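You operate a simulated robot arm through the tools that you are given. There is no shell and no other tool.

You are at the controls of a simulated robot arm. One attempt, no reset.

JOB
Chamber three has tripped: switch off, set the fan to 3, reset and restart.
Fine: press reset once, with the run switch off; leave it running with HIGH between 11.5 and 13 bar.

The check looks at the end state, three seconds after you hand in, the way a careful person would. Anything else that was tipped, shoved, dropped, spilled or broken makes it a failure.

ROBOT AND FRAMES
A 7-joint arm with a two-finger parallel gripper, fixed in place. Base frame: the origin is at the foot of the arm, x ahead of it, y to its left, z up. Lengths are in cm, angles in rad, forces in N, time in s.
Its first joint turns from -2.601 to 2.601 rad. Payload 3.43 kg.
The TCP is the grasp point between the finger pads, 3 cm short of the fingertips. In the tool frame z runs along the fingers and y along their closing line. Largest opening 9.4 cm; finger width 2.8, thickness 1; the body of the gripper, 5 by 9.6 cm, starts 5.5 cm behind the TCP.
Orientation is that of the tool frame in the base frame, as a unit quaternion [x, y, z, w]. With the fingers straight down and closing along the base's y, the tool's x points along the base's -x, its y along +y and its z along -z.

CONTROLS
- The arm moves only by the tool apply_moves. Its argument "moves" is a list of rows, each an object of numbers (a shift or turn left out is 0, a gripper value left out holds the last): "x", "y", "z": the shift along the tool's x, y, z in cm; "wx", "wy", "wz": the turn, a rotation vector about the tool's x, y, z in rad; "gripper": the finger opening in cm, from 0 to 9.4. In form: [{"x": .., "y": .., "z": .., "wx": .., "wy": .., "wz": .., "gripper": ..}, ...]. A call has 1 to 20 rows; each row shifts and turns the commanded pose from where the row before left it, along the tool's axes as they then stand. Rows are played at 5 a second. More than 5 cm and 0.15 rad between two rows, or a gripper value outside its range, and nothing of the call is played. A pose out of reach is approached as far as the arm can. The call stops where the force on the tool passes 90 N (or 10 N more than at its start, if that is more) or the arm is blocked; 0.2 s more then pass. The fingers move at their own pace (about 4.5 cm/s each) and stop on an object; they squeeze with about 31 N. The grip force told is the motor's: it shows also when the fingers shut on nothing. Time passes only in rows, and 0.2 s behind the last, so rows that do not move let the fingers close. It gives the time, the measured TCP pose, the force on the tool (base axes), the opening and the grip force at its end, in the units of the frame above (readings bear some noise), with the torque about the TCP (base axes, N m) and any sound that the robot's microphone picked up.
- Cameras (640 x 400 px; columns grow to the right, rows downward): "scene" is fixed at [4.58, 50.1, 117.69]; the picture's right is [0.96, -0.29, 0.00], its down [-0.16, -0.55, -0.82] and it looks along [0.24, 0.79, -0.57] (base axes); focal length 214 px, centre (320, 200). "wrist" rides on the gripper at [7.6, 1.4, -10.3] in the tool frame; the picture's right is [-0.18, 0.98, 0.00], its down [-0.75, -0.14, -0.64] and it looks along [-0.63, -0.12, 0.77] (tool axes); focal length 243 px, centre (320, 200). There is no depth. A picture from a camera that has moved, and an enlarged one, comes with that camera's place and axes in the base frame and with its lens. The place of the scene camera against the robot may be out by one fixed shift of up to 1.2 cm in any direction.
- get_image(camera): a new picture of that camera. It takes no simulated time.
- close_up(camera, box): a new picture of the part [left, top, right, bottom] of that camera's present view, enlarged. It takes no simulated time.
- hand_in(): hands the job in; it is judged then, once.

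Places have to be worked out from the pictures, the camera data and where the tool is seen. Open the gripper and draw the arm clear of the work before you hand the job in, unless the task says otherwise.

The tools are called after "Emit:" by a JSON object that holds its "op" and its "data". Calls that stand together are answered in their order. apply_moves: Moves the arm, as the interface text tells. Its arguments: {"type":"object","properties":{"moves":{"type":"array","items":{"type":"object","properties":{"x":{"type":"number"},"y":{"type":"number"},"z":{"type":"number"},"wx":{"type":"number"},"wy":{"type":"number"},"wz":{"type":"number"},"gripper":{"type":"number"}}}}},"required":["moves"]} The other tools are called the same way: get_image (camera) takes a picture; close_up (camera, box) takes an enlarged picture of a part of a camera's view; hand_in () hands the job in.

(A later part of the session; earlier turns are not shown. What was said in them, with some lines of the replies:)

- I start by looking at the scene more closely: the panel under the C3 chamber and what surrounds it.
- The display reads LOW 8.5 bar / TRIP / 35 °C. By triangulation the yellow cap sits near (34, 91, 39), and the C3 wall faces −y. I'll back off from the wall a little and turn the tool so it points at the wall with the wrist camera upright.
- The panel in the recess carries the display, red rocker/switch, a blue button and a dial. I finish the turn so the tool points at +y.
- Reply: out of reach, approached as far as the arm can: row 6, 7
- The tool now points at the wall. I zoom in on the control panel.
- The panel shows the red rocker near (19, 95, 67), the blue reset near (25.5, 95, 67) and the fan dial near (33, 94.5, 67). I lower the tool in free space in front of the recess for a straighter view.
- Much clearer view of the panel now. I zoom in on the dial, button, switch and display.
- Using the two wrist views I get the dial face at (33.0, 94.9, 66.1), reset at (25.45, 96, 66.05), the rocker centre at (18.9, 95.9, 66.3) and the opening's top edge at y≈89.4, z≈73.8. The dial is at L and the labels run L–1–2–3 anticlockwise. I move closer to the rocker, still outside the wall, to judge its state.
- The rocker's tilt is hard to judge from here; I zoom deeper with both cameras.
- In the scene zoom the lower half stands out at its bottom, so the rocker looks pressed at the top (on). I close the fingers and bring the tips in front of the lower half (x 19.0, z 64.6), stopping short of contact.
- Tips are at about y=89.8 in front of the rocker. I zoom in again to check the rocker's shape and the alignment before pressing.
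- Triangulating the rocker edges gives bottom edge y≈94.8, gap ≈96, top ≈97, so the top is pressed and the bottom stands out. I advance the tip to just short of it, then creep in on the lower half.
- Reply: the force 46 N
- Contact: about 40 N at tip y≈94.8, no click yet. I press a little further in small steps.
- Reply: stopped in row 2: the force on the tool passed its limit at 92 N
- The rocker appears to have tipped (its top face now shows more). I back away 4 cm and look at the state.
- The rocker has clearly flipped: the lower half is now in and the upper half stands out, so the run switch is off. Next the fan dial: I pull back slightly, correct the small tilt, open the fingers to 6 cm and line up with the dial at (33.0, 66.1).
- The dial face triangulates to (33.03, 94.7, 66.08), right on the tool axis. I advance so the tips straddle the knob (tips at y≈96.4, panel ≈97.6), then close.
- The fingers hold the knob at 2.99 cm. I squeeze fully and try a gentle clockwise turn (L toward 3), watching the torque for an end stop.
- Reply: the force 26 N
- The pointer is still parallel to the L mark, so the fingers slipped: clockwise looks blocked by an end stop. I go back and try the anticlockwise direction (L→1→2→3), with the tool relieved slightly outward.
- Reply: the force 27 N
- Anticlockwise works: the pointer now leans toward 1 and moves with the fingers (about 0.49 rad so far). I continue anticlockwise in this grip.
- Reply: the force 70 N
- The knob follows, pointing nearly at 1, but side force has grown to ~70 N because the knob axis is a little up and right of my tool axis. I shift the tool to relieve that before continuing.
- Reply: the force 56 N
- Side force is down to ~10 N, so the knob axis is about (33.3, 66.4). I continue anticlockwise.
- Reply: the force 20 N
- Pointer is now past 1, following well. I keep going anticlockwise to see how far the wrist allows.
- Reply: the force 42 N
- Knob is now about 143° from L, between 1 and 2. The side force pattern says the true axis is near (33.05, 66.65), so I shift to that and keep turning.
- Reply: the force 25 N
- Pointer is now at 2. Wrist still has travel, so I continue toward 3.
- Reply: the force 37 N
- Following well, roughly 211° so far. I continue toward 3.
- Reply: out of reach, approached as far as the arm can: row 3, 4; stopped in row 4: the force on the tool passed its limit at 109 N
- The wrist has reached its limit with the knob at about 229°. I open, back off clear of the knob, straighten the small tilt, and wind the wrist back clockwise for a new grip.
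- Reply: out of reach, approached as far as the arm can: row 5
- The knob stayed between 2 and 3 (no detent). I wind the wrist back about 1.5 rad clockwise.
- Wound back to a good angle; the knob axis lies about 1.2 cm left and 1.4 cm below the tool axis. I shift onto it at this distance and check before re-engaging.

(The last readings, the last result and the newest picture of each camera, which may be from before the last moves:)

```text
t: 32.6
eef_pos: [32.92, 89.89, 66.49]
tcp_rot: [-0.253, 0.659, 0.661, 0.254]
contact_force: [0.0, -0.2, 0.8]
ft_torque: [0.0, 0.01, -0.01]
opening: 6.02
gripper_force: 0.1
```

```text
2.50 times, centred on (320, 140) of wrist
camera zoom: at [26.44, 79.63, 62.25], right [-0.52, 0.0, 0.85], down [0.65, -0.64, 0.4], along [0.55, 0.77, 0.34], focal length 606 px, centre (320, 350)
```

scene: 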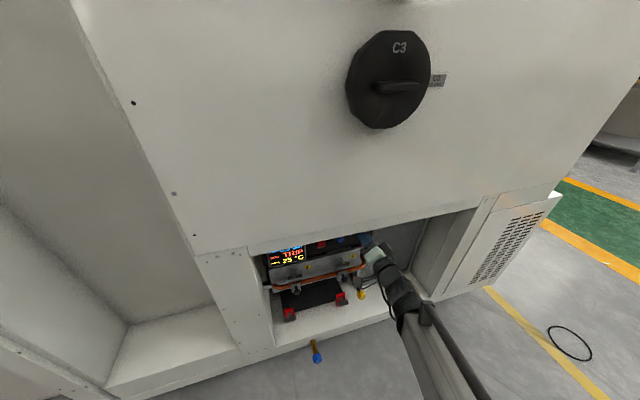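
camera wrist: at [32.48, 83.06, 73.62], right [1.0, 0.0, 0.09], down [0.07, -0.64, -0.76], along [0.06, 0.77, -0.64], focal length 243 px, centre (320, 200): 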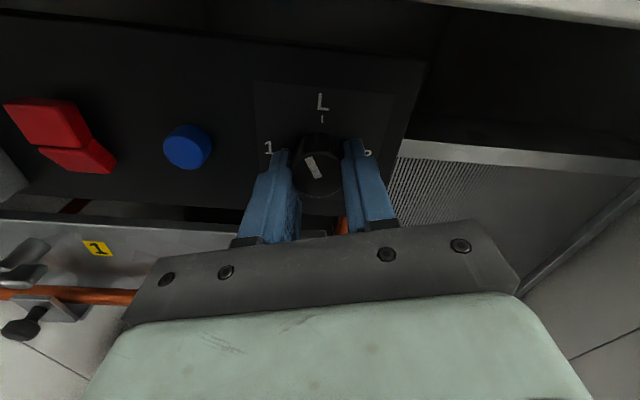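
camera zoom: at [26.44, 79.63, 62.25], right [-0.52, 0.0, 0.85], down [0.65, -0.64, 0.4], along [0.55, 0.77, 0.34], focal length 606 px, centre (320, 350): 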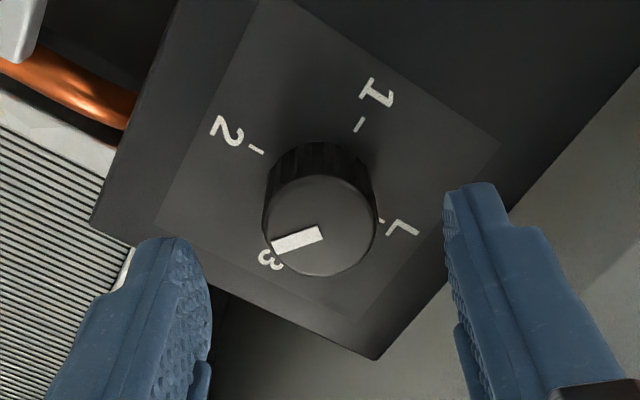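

The knob is centred between the fingers. I advance 3.4 cm, grip, and turn anticlockwise about 0.5 rad.

Emit:
{"op": "apply_moves", "data": {"moves": [{"z": 1.2}, {"z": 1.2}, {"z": 1.0}, {"gripper": 2.4}, {}, {"gripper": 0}, {}, {"wz": -0.1}, {"wz": -0.1}, {"wz": -0.1}, {"wz": -0.1}]}}

Emit:
{"op": "close_up", "data": {"camera": "wrist", "box": [220, 60, 420, 220]}}

```text
t: 35.0
eef_pos: [32.97, 93.26, 66.46]
tcp_rot: [-0.38, 0.596, 0.597, 0.381]
contact_force: [-3.9, 6.1, 4.1]
ft_torque: [-0.16, 0.04, 0.41]
opening: 2.95
gripper_force: 45.1
```

```text
2.50 times, centred on (320, 140) of wrist
camera zoom: at [28.57, 83.05, 59.98], right [-0.81, 0.0, 0.58], down [0.45, -0.64, 0.62], along [0.37, 0.77, 0.52], focal length 606 px, centre (320, 350)
```

zoom: 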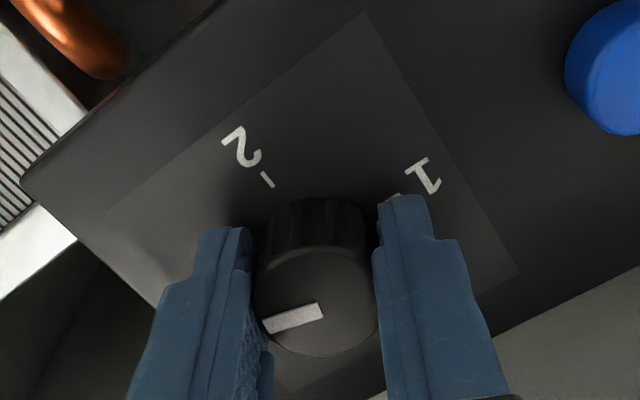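

The knob turns smoothly with hardly any side force; I measure the pointer at about 255°. I turn the remaining 0.26 rad to 3.

Emit:
{"op": "apply_moves", "data": {"moves": [{"wz": -0.09}, {"wz": -0.09}, {"wz": -0.08}, {}]}}

Emit:
{"op": "close_up", "data": {"camera": "wrist", "box": [220, 60, 420, 220]}}

```text
t: 36.0
eef_pos: [33.0, 93.31, 66.51]
tcp_rot: [-0.452, 0.543, 0.542, 0.455]
contact_force: [-3.1, 4.1, 0.2]
ft_torque: [0.52, 0.85, -0.14]
opening: 2.95
gripper_force: 44.6
```

```text
2.50 times, centred on (320, 140) of wrist
camera zoom: at [30.33, 83.05, 59.05], right [-0.93, 0.0, 0.36], down [0.27, -0.64, 0.72], along [0.23, 0.77, 0.6], focal length 606 px, centre (320, 350)
```

zoom: 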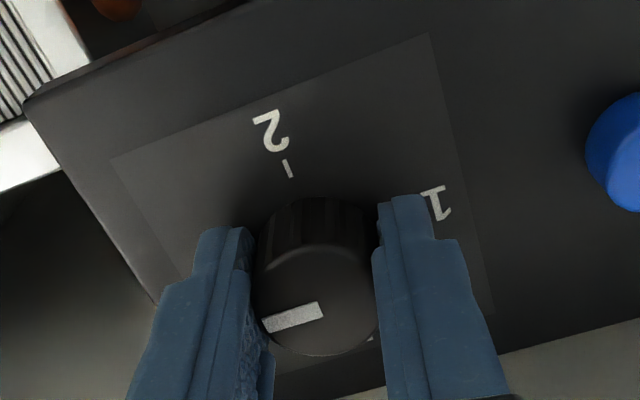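

The pointer direction works out to be exactly horizontal right (270°), and torque has risen to 0.85 N·m, consistent with an end stop at 3. I release, back off and check.

Emit:
{"op": "apply_moves", "data": {"moves": [{"gripper": 6}, {}, {"z": -1.5}, {"z": -1.5}, {"z": -2}, {"z": -2}]}}

Emit:
{"op": "get_image", "data": {"camera": "wrist"}}

Emit:
{"op": "close_up", "data": {"camera": "wrist", "box": [240, 40, 420, 180]}}

```text
t: 37.4
eef_pos: [33.17, 86.2, 66.49]
tcp_rot: [-0.452, 0.543, 0.542, 0.455]
contact_force: [-0.3, 0.3, 0.2]
ft_torque: [0.0, 0.03, 0.0]
opening: 6.0
gripper_force: 0.0
```

```text
taken
camera wrist: at [30.42, 76.03, 59.04], right [-0.94, 0.0, 0.35], down [0.27, -0.64, 0.72], along [0.23, 0.77, 0.6], focal length 243 px, centre (320, 200)
```

wrist: 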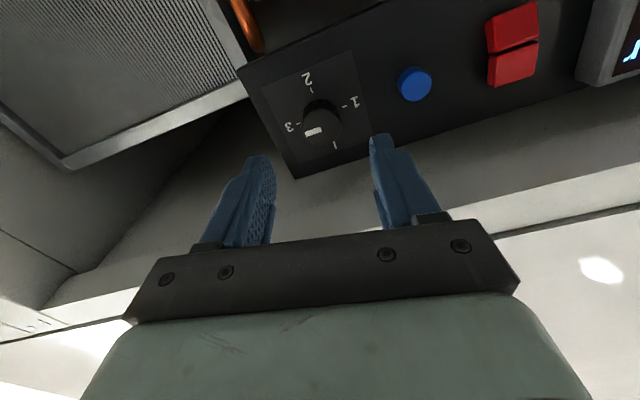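

```text
2.86 times, centred on (330, 110) of wrist
camera zoom: at [30.42, 76.03, 59.04], right [-0.94, 0.0, 0.35], down [0.27, -0.64, 0.72], along [0.23, 0.77, 0.6], focal length 693 px, centre (291, 457)
```

zoom: 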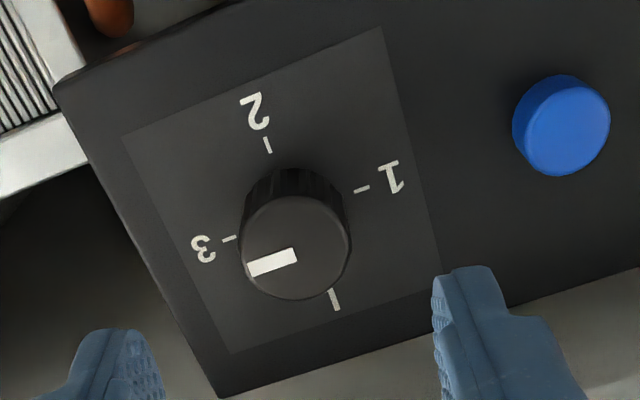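

The pointer lines up with 3. I pull back a bit more, close the fingers and wind the wrist back to upright for the reset press.

Emit:
{"op": "apply_moves", "data": {"moves": [{"z": -2.2, "gripper": 0}, {"wz": 0.148}, {"wz": 0.148}, {"wz": 0.148}, {"wz": 0.148}, {"wz": 0.148}, {"wz": 0.148}, {"wz": 0.148}, {"wz": 0.148}, {"wz": 0.148}, {"wz": 0.148}, {"wz": 0.148}, {"wz": 0.148}, {"wz": 0.148}, {"wz": 0.148}, {"wz": 0.148}, {"wz": 0.148}, {"wz": 0.148}, {"wz": 0.148}, {"wz": 0.148}]}}

Emit:
{"op": "get_image", "data": {"camera": "wrist"}}

```text
t: 41.6
eef_pos: [32.96, 83.87, 66.47]
tcp_rot: [0.462, 0.534, 0.537, -0.462]
contact_force: [0.4, 0.6, 0.6]
ft_torque: [-0.03, -0.01, 0.0]
opening: 0.01
gripper_force: 31.1
```

```text
taken
camera wrist: at [33.32, 73.67, 74.01], right [1.0, 0.0, -0.04], down [-0.03, -0.64, -0.77], along [-0.02, 0.77, -0.64], focal length 243 px, centre (320, 200)
```

wrist: 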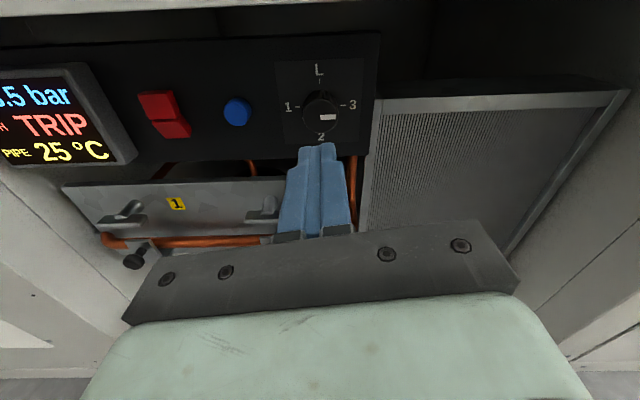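

Fan reads 3. I finish straightening and line up in front of the blue reset button (x 25.5, z 66.3).

Emit:
{"op": "apply_moves", "data": {"moves": [{"wz": 0.145}, {"y": -2.5}, {"y": -2.5}, {"y": -2.46, "x": -0.17}, {"z": 1.5}, {"z": 1.5}, {"z": 1.0}, {}]}}

Emit:
{"op": "get_image", "data": {"camera": "wrist"}}

Emit:
{"op": "close_up", "data": {"camera": "wrist", "box": [250, 50, 400, 190]}}

```text
t: 43.4
eef_pos: [25.47, 88.03, 66.2]
tcp_rot: [0.498, 0.501, 0.503, -0.498]
contact_force: [0.4, 0.5, -0.5]
ft_torque: [0.01, 0.0, -0.01]
opening: 0.0
gripper_force: 31.0
```

```text
taken
camera wrist: at [26.96, 77.8, 73.69], right [0.98, 0.0, -0.18], down [-0.14, -0.64, -0.76], along [-0.11, 0.77, -0.63], focal length 243 px, centre (320, 200)
```

wrist: 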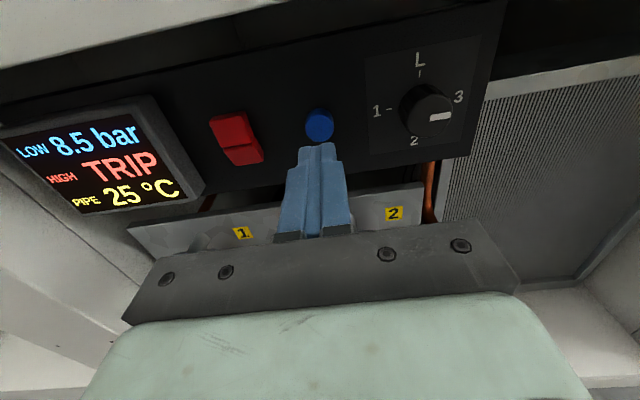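

```text
2.86 times, centred on (325, 120) of wrist
camera zoom: at [26.96, 77.8, 73.69], right [0.98, 0.0, -0.18], down [-0.14, -0.64, -0.76], along [-0.11, 0.77, -0.63], focal length 693 px, centre (306, 429)
```

zoom: 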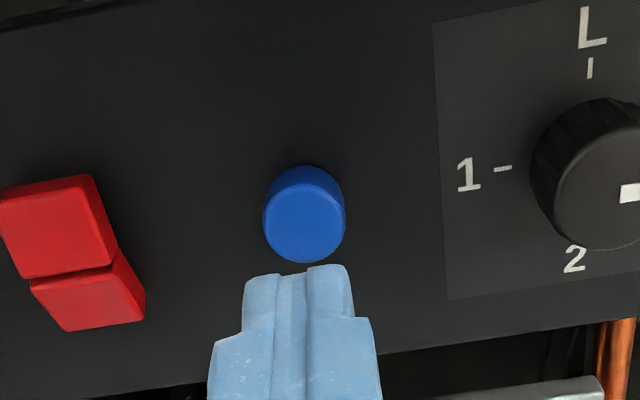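

The button face is at about (25.6, 95.5, 66.2) and the closed tips are aligned with it. I approach to just short of contact.

Emit:
{"op": "apply_moves", "data": {"moves": [{"z": 1.5, "y": 0.1}, {"z": 1.3}, {"z": 1.0}, {}]}}

Emit:
{"op": "close_up", "data": {"camera": "wrist", "box": [250, 50, 400, 190]}}

```text
t: 44.4
eef_pos: [25.5, 91.87, 66.1]
tcp_rot: [0.498, 0.501, 0.502, -0.499]
contact_force: [0.0, 0.5, 0.4]
ft_torque: [0.01, 0.0, -0.03]
opening: 0.0
gripper_force: 30.8
```

```text
2.86 times, centred on (325, 120) of wrist
camera zoom: at [27.06, 81.59, 73.58], right [0.98, 0.0, -0.18], down [-0.14, -0.64, -0.76], along [-0.11, 0.77, -0.63], focal length 693 px, centre (306, 429)
```

zoom: 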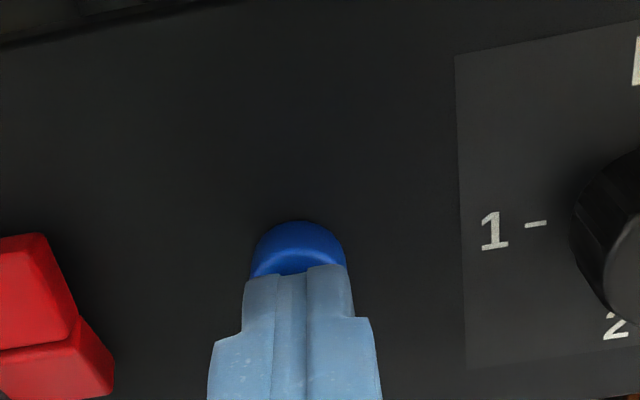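

Tip is at y≈94.9 with no contact yet, centred on the button. I push in slowly.

Emit:
{"op": "apply_moves", "data": {"moves": [{"z": 0.2}, {"z": 0.2}, {"z": 0.15}, {"z": 0.15}]}}

Emit:
{"op": "get_image", "data": {"camera": "wrist"}}

```text
t: 45.4
eef_pos: [25.63, 92.46, 66.2]
tcp_rot: [0.498, 0.5, 0.503, -0.498]
contact_force: [1.6, -3.9, 0.3]
ft_torque: [0.02, -0.04, -0.06]
opening: 0.0
gripper_force: 30.9
heard: click
```

```text
taken
camera wrist: at [27.1, 82.25, 73.63], right [0.98, 0.0, -0.18], down [-0.14, -0.64, -0.76], along [-0.11, 0.77, -0.63], focal length 243 px, centre (320, 200)
```

wrist: 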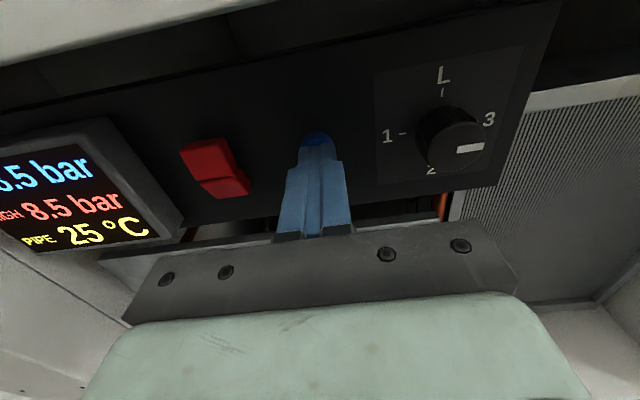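

Click heard once and HIGH now reads 8.5 bar instead of TRIP, so reset is done. I back straight off and move to the upper half of the rocker (x 19.0, z 68.2).

Emit:
{"op": "apply_moves", "data": {"moves": [{"z": -1}, {"z": -2}, {"z": -2}, {"y": -2.2, "x": 0.7}, {"y": -2.2, "x": 0.7}, {"y": -2.2, "x": 0.6}, {}]}}

Emit:
{"op": "get_image", "data": {"camera": "wrist"}}

Emit:
{"op": "close_up", "data": {"camera": "wrist", "box": [250, 60, 400, 200]}}

```text
t: 47.0
eef_pos: [19.04, 87.62, 68.16]
tcp_rot: [0.498, 0.501, 0.503, -0.498]
contact_force: [-0.4, -0.2, -0.3]
ft_torque: [-0.05, -0.02, -0.01]
opening: 0.0
gripper_force: 31.3
```

```text
taken
camera wrist: at [20.58, 77.38, 75.64], right [0.98, 0.0, -0.18], down [-0.14, -0.64, -0.76], along [-0.11, 0.77, -0.63], focal length 243 px, centre (320, 200)
```

wrist: 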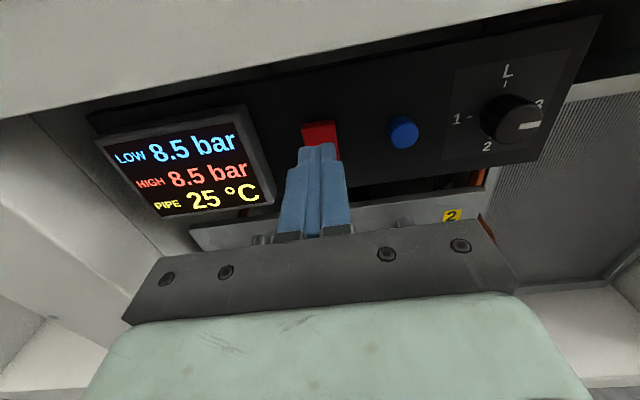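

```text
2.86 times, centred on (325, 130) of wrist
camera zoom: at [20.58, 77.38, 75.64], right [0.98, 0.0, -0.18], down [-0.14, -0.64, -0.76], along [-0.11, 0.77, -0.63], focal length 693 px, centre (306, 400)
```

zoom: 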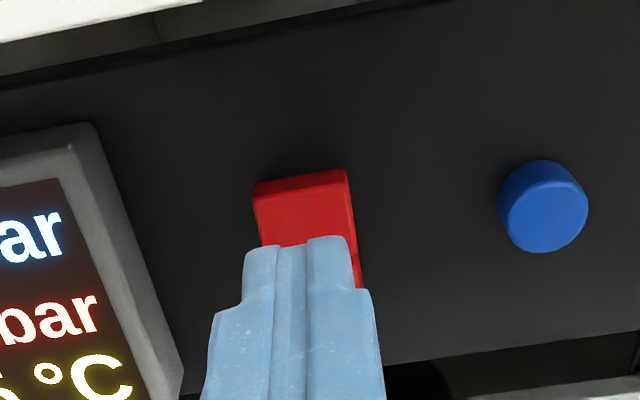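

Aligned with the protruding upper half (its top edge at z≈68.4, y≈94.9). I press it to restart, creeping in at the end.

Emit:
{"op": "apply_moves", "data": {"moves": [{"z": 1.5, "y": 0.15}, {"z": 1.5}, {"z": 0.8}, {"z": 0.3}, {"z": 0.2}]}}

Emit:
{"op": "get_image", "data": {"camera": "wrist"}}

```text
t: 48.2
eef_pos: [19.31, 91.69, 68.42]
tcp_rot: [0.498, 0.5, 0.502, -0.499]
contact_force: [0.8, -21.5, 6.7]
ft_torque: [-0.1, -0.15, -0.01]
opening: 0.0
gripper_force: 30.6
```

```text
taken
camera wrist: at [20.75, 81.46, 75.78], right [0.98, 0.0, -0.18], down [-0.14, -0.64, -0.76], along [-0.11, 0.77, -0.63], focal length 243 px, centre (320, 200)
```

wrist: 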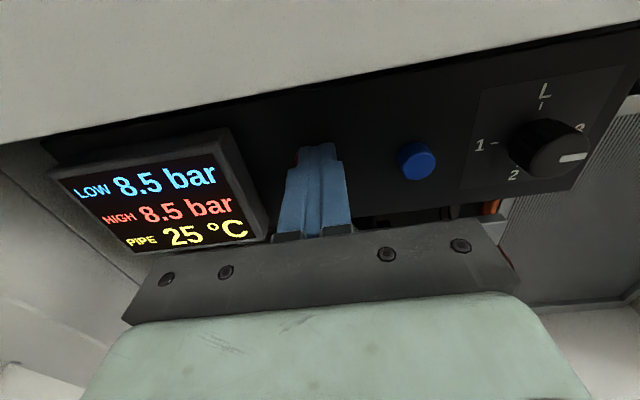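

Contact with ~21 N. I press a bit more to flip it.

Emit:
{"op": "apply_moves", "data": {"moves": [{"z": 0.15}, {"z": 0.1}, {"z": 0.1}]}}

Emit:
{"op": "get_image", "data": {"camera": "wrist"}}

```text
t: 49.0
eef_pos: [19.2, 92.0, 68.6]
tcp_rot: [0.496, 0.498, 0.505, -0.501]
contact_force: [15.9, -46.9, 36.2]
ft_torque: [0.44, -0.13, -0.53]
opening: 0.0
gripper_force: 30.9
```

```text
taken
camera wrist: at [20.71, 81.58, 75.96], right [0.98, 0.0, -0.18], down [-0.14, -0.63, -0.76], along [-0.11, 0.77, -0.62], focal length 243 px, centre (320, 200)
```

wrist: 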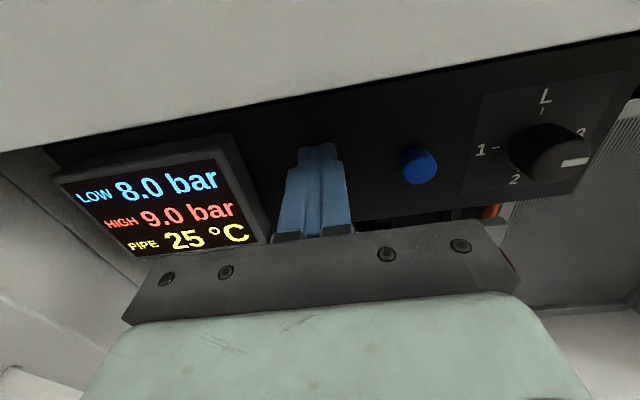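

The unit is running: LOW 8.0, HIGH rising to 9.0. I back off and check the rocker and the readings.

Emit:
{"op": "apply_moves", "data": {"moves": [{"z": -1}, {"z": -2}, {"z": -2}, {"z": -2}, {}]}}

Emit:
{"op": "get_image", "data": {"camera": "wrist"}}

Emit:
{"op": "close_up", "data": {"camera": "scene", "box": [305, 230, 345, 260]}}

```text
t: 50.2
eef_pos: [19.26, 84.9, 68.07]
tcp_rot: [0.499, 0.5, 0.502, -0.499]
contact_force: [-0.1, -0.5, -0.3]
ft_torque: [-0.03, -0.02, -0.01]
opening: 0.0
gripper_force: 30.7
```

```text
taken
camera wrist: at [20.69, 74.73, 75.59], right [0.98, 0.0, -0.18], down [-0.14, -0.64, -0.76], along [-0.11, 0.77, -0.63], focal length 243 px, centre (320, 200)
```

wrist: 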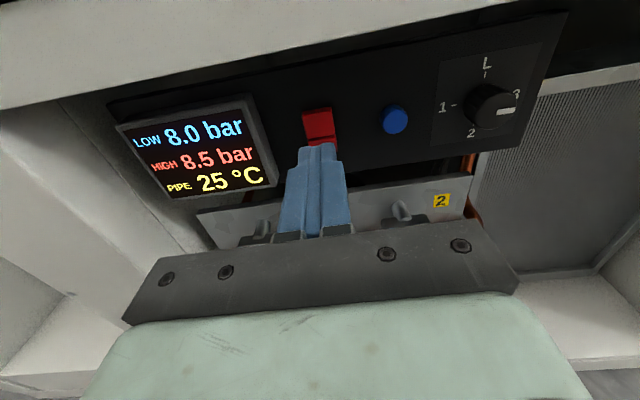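

```text
13.33 times, centred on (325, 245) of scene
camera zoom: at [4.58, 50.1, 117.69], right [0.96, -0.29, 0.0], down [-0.16, -0.55, -0.82], along [0.24, 0.79, -0.57], focal length 2860 px, centre (253, -400)
```

zoom: 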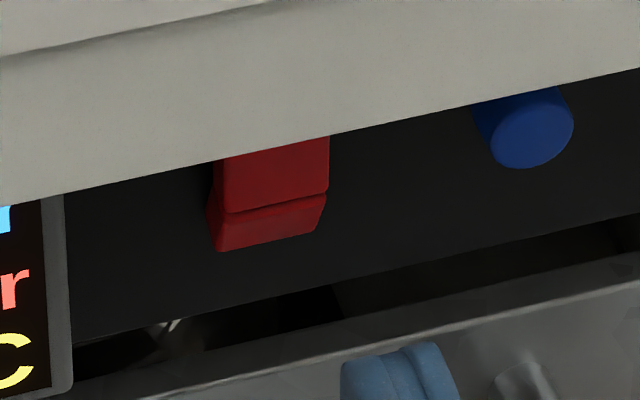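

It sprang back: the upper half still stands out and HIGH fell to 8.5, so I had not pushed it over centre. I go in again and press further this time.

Emit:
{"op": "apply_moves", "data": {"moves": [{"z": 2, "x": 0.1}, {"z": 2}, {"z": 2}, {"z": 0.6}, {"z": 0.3}, {"z": 0.2}, {"z": 0.15}, {"z": 0.15}, {"z": 0.15}]}}

Emit:
{"op": "get_image", "data": {"camera": "wrist"}}

```text
t: 52.1
eef_pos: [19.17, 91.93, 68.59]
tcp_rot: [0.496, 0.5, 0.503, -0.5]
contact_force: [1.0, -16.8, 10.3]
ft_torque: [0.08, -0.19, 0.04]
opening: 0.03
gripper_force: 31.2
stopped in row 9: the force on the tool passed its limit at 94 N (the readings are from after the stop); the commanded pose is now the measured one
```

```text
taken
camera wrist: at [20.6, 81.66, 76.11], right [0.98, 0.0, -0.18], down [-0.14, -0.64, -0.76], along [-0.11, 0.77, -0.63], focal length 243 px, centre (320, 200)
```

wrist: 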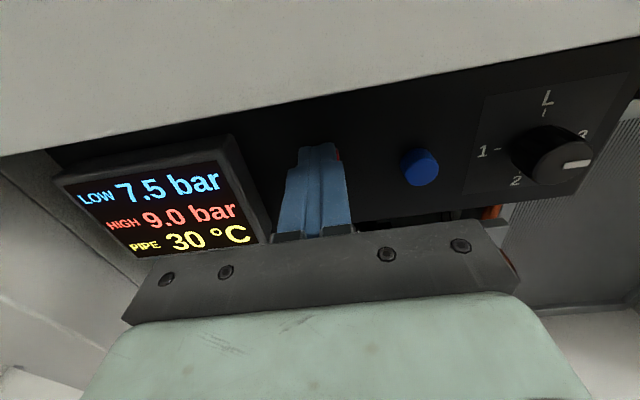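

Running again (LOW 7.5, HIGH 9.0), but there is still ~17 N spring-back, so I push a bit further to make sure it goes over centre.

Emit:
{"op": "apply_moves", "data": {"moves": [{"z": 0.15}, {"z": 0.15}, {"z": 0.15}, {"z": 0.15}]}}

Emit:
{"op": "get_image", "data": {"camera": "wrist"}}

```text
t: 53.0
eef_pos: [19.11, 91.91, 68.83]
tcp_rot: [0.498, 0.5, 0.503, -0.5]
contact_force: [0.4, -15.2, 8.7]
ft_torque: [0.04, -0.18, 0.05]
opening: 0.02
gripper_force: 30.8
stopped in row 4: the force on the tool passed its limit at 95 N (the readings are from after the stop); the commanded pose is now the measured one
```

```text
taken
camera wrist: at [20.59, 81.68, 76.14], right [0.98, 0.0, -0.18], down [-0.14, -0.64, -0.76], along [-0.11, 0.77, -0.63], focal length 243 px, centre (320, 200)
```

wrist: 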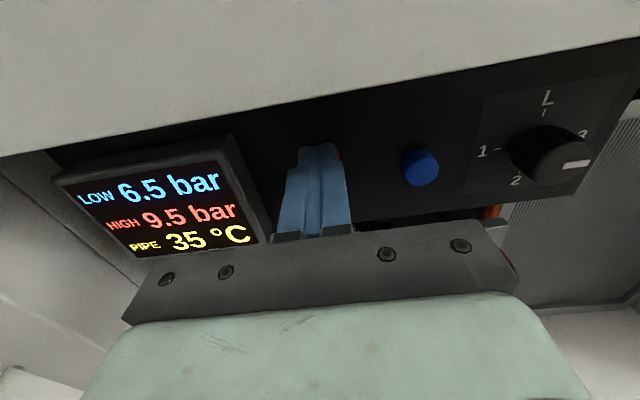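

The force direction (−y, +z) and torque say the lower edge of the fingertip is bearing on the sloping upper half close to its pivot. While holding it in, I slide up ~0.5 cm toward its top edge for more leverage and press on.

Emit:
{"op": "apply_moves", "data": {"moves": [{"x": 0.15, "z": 0.08}, {"x": 0.15, "z": 0.1}, {"x": 0.15, "z": 0.1}, {"z": 0.1}, {"z": 0.1}]}}

Emit:
{"op": "get_image", "data": {"camera": "wrist"}}

Emit:
{"op": "get_image", "data": {"camera": "scene"}}

```text
t: 54.4
eef_pos: [19.17, 92.15, 69.04]
tcp_rot: [0.499, 0.5, 0.502, -0.499]
contact_force: [2.3, -12.5, 7.7]
ft_torque: [0.11, -0.12, 0.01]
opening: 0.01
gripper_force: 30.6
stopped in row 5: the force on the tool passed its limit at 92 N (the readings are from after the stop); the commanded pose is now the measured one
```

```text
taken
camera wrist: at [20.62, 81.84, 76.5], right [0.98, 0.0, -0.18], down [-0.14, -0.64, -0.76], along [-0.11, 0.77, -0.63], focal length 243 px, centre (320, 200)
```

wrist: 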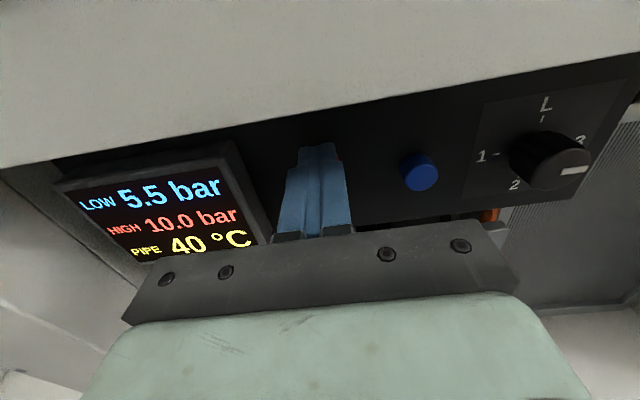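

```text
taken
```

scene: 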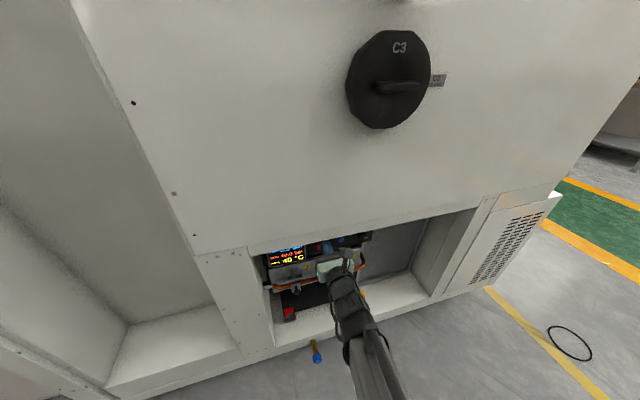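

It is still running (HIGH 10.0). Now I back off to see whether the rocker stays in.

Emit:
{"op": "apply_moves", "data": {"moves": [{"z": -0.5}, {"z": -1}, {"z": -1.5}, {"z": -2}, {"x": -1.5, "z": -1}, {"x": -2}]}}

Emit:
{"op": "get_image", "data": {"camera": "wrist"}}

Emit:
{"op": "close_up", "data": {"camera": "wrist", "box": [270, 50, 400, 160]}}

Emit:
{"op": "close_up", "data": {"camera": "scene", "box": [305, 230, 345, 260]}}

```text
t: 55.8
eef_pos: [19.13, 86.1, 65.33]
tcp_rot: [0.499, 0.501, 0.502, -0.498]
contact_force: [0.5, 0.0, 0.8]
ft_torque: [0.01, -0.01, 0.02]
opening: 0.02
gripper_force: 31.0
```

```text
taken
camera wrist: at [20.6, 75.82, 72.83], right [0.98, 0.0, -0.18], down [-0.14, -0.64, -0.75], along [-0.11, 0.77, -0.63], focal length 243 px, centre (320, 200)
```

wrist: 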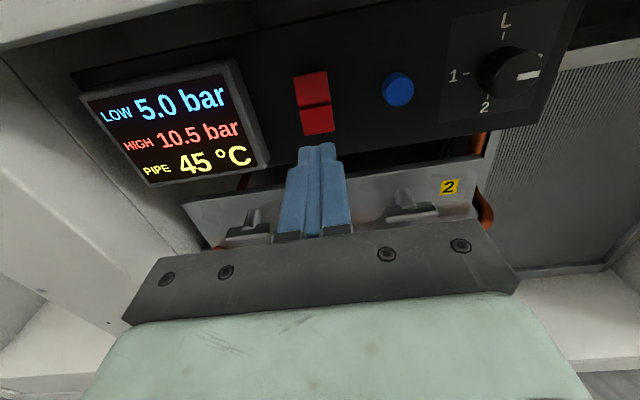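

```text
3.64 times, centred on (335, 105) of wrist
camera zoom: at [20.6, 75.82, 72.83], right [0.98, 0.0, -0.18], down [-0.14, -0.64, -0.75], along [-0.11, 0.77, -0.63], focal length 882 px, centre (266, 546)
```

zoom: 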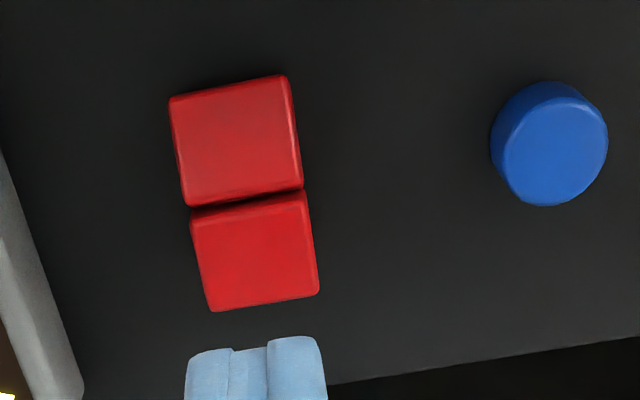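

```text
13.33 times, centred on (325, 245) of scene
camera zoom: at [4.58, 50.1, 117.69], right [0.96, -0.29, 0.0], down [-0.16, -0.55, -0.82], along [0.24, 0.79, -0.57], focal length 2860 px, centre (253, -400)
```

zoom: 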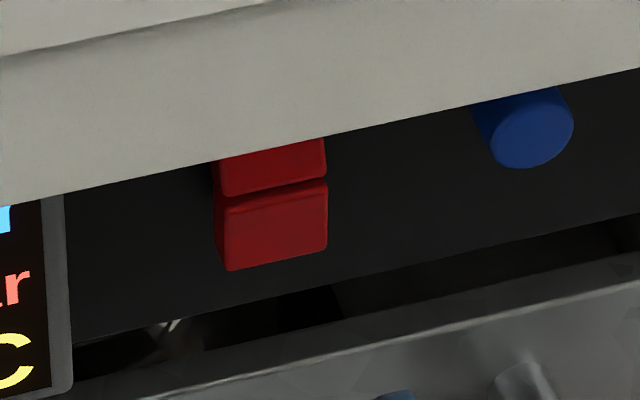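

The rocker is now latched on as at the start, and the unit runs with HIGH 10.5 and rising. I pull clear of the recess while keeping the display in view, and wait.

Emit:
{"op": "apply_moves", "data": {"moves": [{"z": -3}, {"z": -3}, {"z": -3}, {}, {}, {}, {}, {}, {}, {}, {}, {}, {}, {}, {}, {}, {}, {}, {}, {}]}}

Emit:
{"op": "get_image", "data": {"camera": "wrist"}}

```text
t: 60.0
eef_pos: [19.21, 77.14, 65.42]
tcp_rot: [0.5, 0.501, 0.503, -0.497]
contact_force: [-0.3, 0.5, 0.0]
ft_torque: [0.0, 0.0, 0.01]
opening: 0.0
gripper_force: 31.3
```

```text
taken
camera wrist: at [20.65, 66.8, 72.91], right [0.98, 0.0, -0.18], down [-0.14, -0.64, -0.75], along [-0.11, 0.77, -0.63], focal length 243 px, centre (320, 200)
```

wrist: 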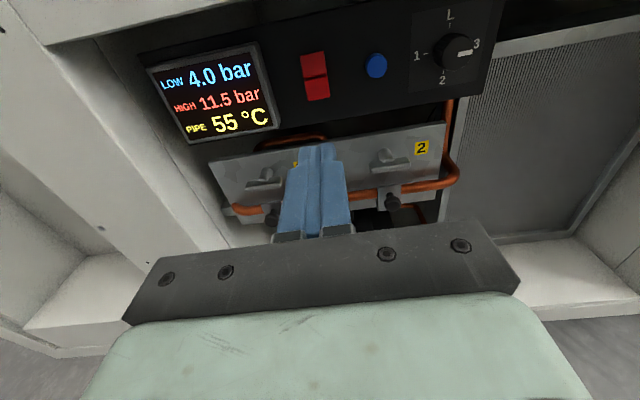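

HIGH 11.5 bar and still climbing slowly. I keep waiting to see where it settles.

Emit:
{"op": "apply_moves", "data": {"moves": [{}, {}, {}, {}, {}, {}, {}, {}, {}, {}, {}, {}, {}, {}, {}, {}, {}, {}, {}, {}]}}

Emit:
{"op": "close_up", "data": {"camera": "wrist", "box": [130, 20, 290, 150]}}

Emit:
{"op": "apply_moves", "data": {"moves": [{}, {}, {}, {}, {}, {}, {}, {}, {}, {}, {}, {}, {}, {}, {}, {}, {}, {}, {}, {}]}}

Emit:
{"op": "close_up", "data": {"camera": "wrist", "box": [130, 20, 290, 150]}}

```text
t: 64.2
eef_pos: [19.17, 77.06, 65.41]
tcp_rot: [0.5, 0.5, 0.502, -0.498]
contact_force: [-0.6, -0.1, -1.3]
ft_torque: [0.01, -0.02, -0.03]
opening: 0.01
gripper_force: 30.6
```

```text
3.08 times, centred on (210, 85) of wrist
camera zoom: at [20.65, 66.8, 72.91], right [0.98, 0.0, -0.18], down [-0.14, -0.64, -0.75], along [-0.11, 0.77, -0.63], focal length 746 px, centre (658, 554)
```

zoom: 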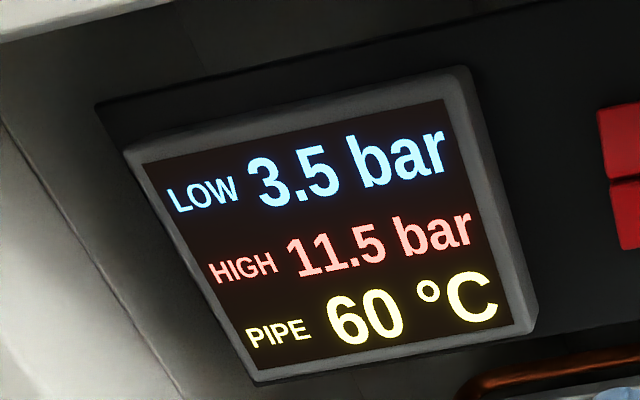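

```text
t: 68.4
eef_pos: [19.28, 76.93, 65.44]
tcp_rot: [0.5, 0.5, 0.502, -0.498]
contact_force: [-0.2, -0.4, 0.8]
ft_torque: [0.02, 0.01, 0.01]
opening: 0.0
gripper_force: 30.8
```

```text
3.08 times, centred on (210, 85) of wrist
camera zoom: at [20.65, 66.8, 72.91], right [0.98, 0.0, -0.18], down [-0.14, -0.64, -0.75], along [-0.11, 0.77, -0.63], focal length 746 px, centre (658, 554)
```

zoom: 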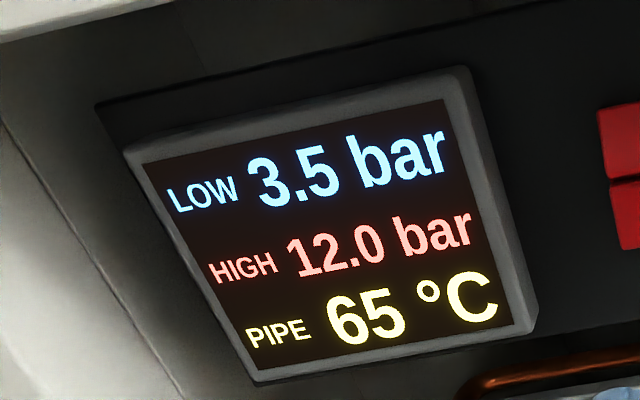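

HIGH is 12.0 bar and flattening. I wait longer to confirm it settles inside 11.5–13.

Emit:
{"op": "apply_moves", "data": {"moves": [{}, {}, {}, {}, {}, {}, {}, {}, {}, {}, {}, {}, {}, {}, {}, {}, {}, {}, {}, {}]}}

Emit:
{"op": "apply_moves", "data": {"moves": [{}, {}, {}, {}, {}, {}, {}, {}, {}, {}, {}, {}, {}, {}, {}, {}, {}, {}, {}, {}]}}

Emit:
{"op": "apply_moves", "data": {"moves": [{}, {}, {}, {}, {}, {}, {}, {}, {}, {}, {}, {}, {}, {}, {}, {}, {}, {}, {}, {}]}}

Emit:
{"op": "close_up", "data": {"camera": "wrist", "box": [130, 20, 290, 150]}}

```text
t: 72.6
eef_pos: [19.15, 77.1, 65.37]
tcp_rot: [0.5, 0.5, 0.502, -0.498]
contact_force: [0.0, 0.0, 0.0]
ft_torque: [-0.03, 0.02, -0.02]
opening: 0.01
gripper_force: 31.0
```

```text
t: 76.8
eef_pos: [19.21, 77.02, 65.38]
tcp_rot: [0.499, 0.501, 0.502, -0.497]
contact_force: [-0.7, 0.3, 0.3]
ft_torque: [0.01, -0.01, 0.02]
opening: 0.0
gripper_force: 30.7
```

```text
t: 81.0
eef_pos: [19.17, 77.06, 65.47]
tcp_rot: [0.5, 0.5, 0.502, -0.498]
contact_force: [0.0, -0.1, 1.0]
ft_torque: [-0.01, 0.03, 0.01]
opening: 0.0
gripper_force: 30.6
```

```text
3.08 times, centred on (210, 85) of wrist
camera zoom: at [20.65, 66.8, 72.91], right [0.98, 0.0, -0.18], down [-0.14, -0.64, -0.75], along [-0.11, 0.77, -0.63], focal length 746 px, centre (658, 554)
```

zoom: 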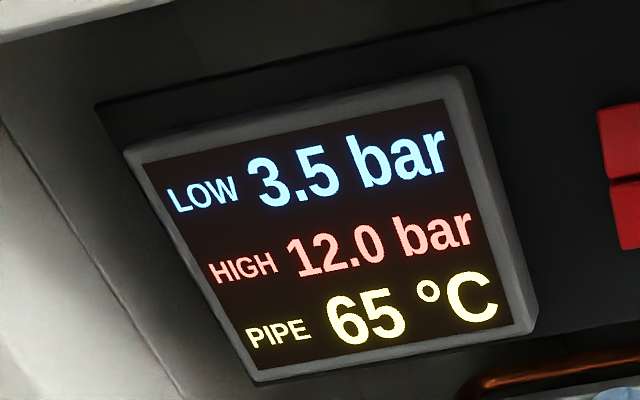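

HIGH has settled at 12.0 bar. I open the gripper, draw the arm further clear, and do a last check of everything.

Emit:
{"op": "apply_moves", "data": {"moves": [{"z": -2, "gripper": 9}, {"z": -2}, {"z": -2}, {"z": -2}, {"z": -2}, {}, {}]}}

Emit:
{"op": "get_image", "data": {"camera": "wrist"}}

Emit:
{"op": "close_up", "data": {"camera": "wrist", "box": [170, 20, 470, 150]}}

Emit:
{"op": "get_image", "data": {"camera": "scene"}}

Emit:
{"op": "close_up", "data": {"camera": "scene", "box": [220, 210, 460, 370]}}

```text
t: 82.6
eef_pos: [18.95, 67.51, 65.23]
tcp_rot: [0.5, 0.5, 0.503, -0.497]
contact_force: [-0.9, -0.2, -0.2]
ft_torque: [0.03, -0.01, 0.02]
opening: 9.01
gripper_force: 0.0
```

```text
taken
camera wrist: at [20.34, 57.24, 72.76], right [0.98, 0.0, -0.18], down [-0.14, -0.64, -0.75], along [-0.11, 0.77, -0.63], focal length 243 px, centre (320, 200)
```

wrist: 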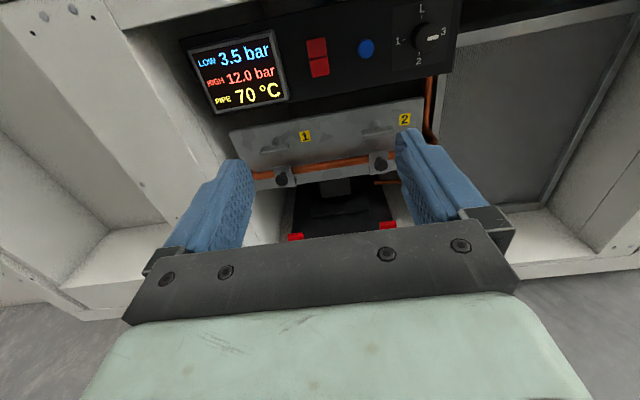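

```text
2.13 times, centred on (320, 85) of wrist
camera zoom: at [20.34, 57.24, 72.76], right [0.98, 0.0, -0.18], down [-0.14, -0.64, -0.75], along [-0.11, 0.77, -0.63], focal length 518 px, centre (320, 445)
```

zoom: 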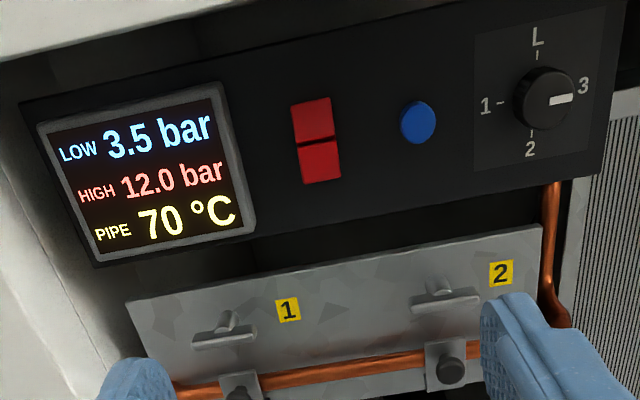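

```text
taken
```

scene: 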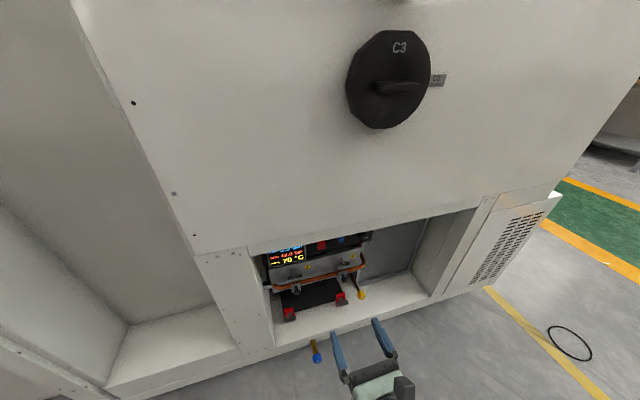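

```text
2.50 times, centred on (340, 290) of scene
camera zoom: at [4.58, 50.1, 117.69], right [0.96, -0.29, 0.0], down [-0.16, -0.55, -0.82], along [0.24, 0.79, -0.57], focal length 536 px, centre (270, -25)
```

zoom: 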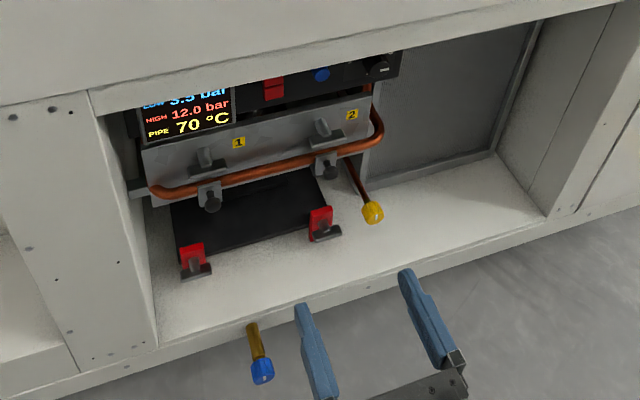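

Everything is in order. The rocker is on, the fan is at 3, and HIGH has held at 12.0 bar since t≈68 s. Reset was pressed once, with the switch off, the gripper is open and clear, and the surrounding parts look unchanged. I hand the job in.

Emit:
{"op": "hand_in", "data": {}}

```text
The job is handed in.
```

Chamber three is running again with the fan at 3, and HIGH has held at 12.0 bar, inside the 11.5–13 band. I've handed the job in.

- **Switch off:** I pressed the lower half of the run rocker, which was on at the start, and it stayed off.
- **Fan:** The dial would not turn clockwise from L, so I took it anticlockwise through 1 and 2. The pointer now lines up with 3.
- **Reset:** I pressed it once with the switch off. There was one click, and TRIP cleared to 8.5 bar.
- **Restart:** The rocker sprang back on my first press, so the unit ran for about a second and stopped. The second press latched.
- **Readings before hand-in:** LOW was 3.5 bar, HIGH 12.0 bar and the pipe 70 °C. The pipe was still warming slowly.

The gripper is open and clear of the recess, and nothing else in the recess looked moved in the last pictures.
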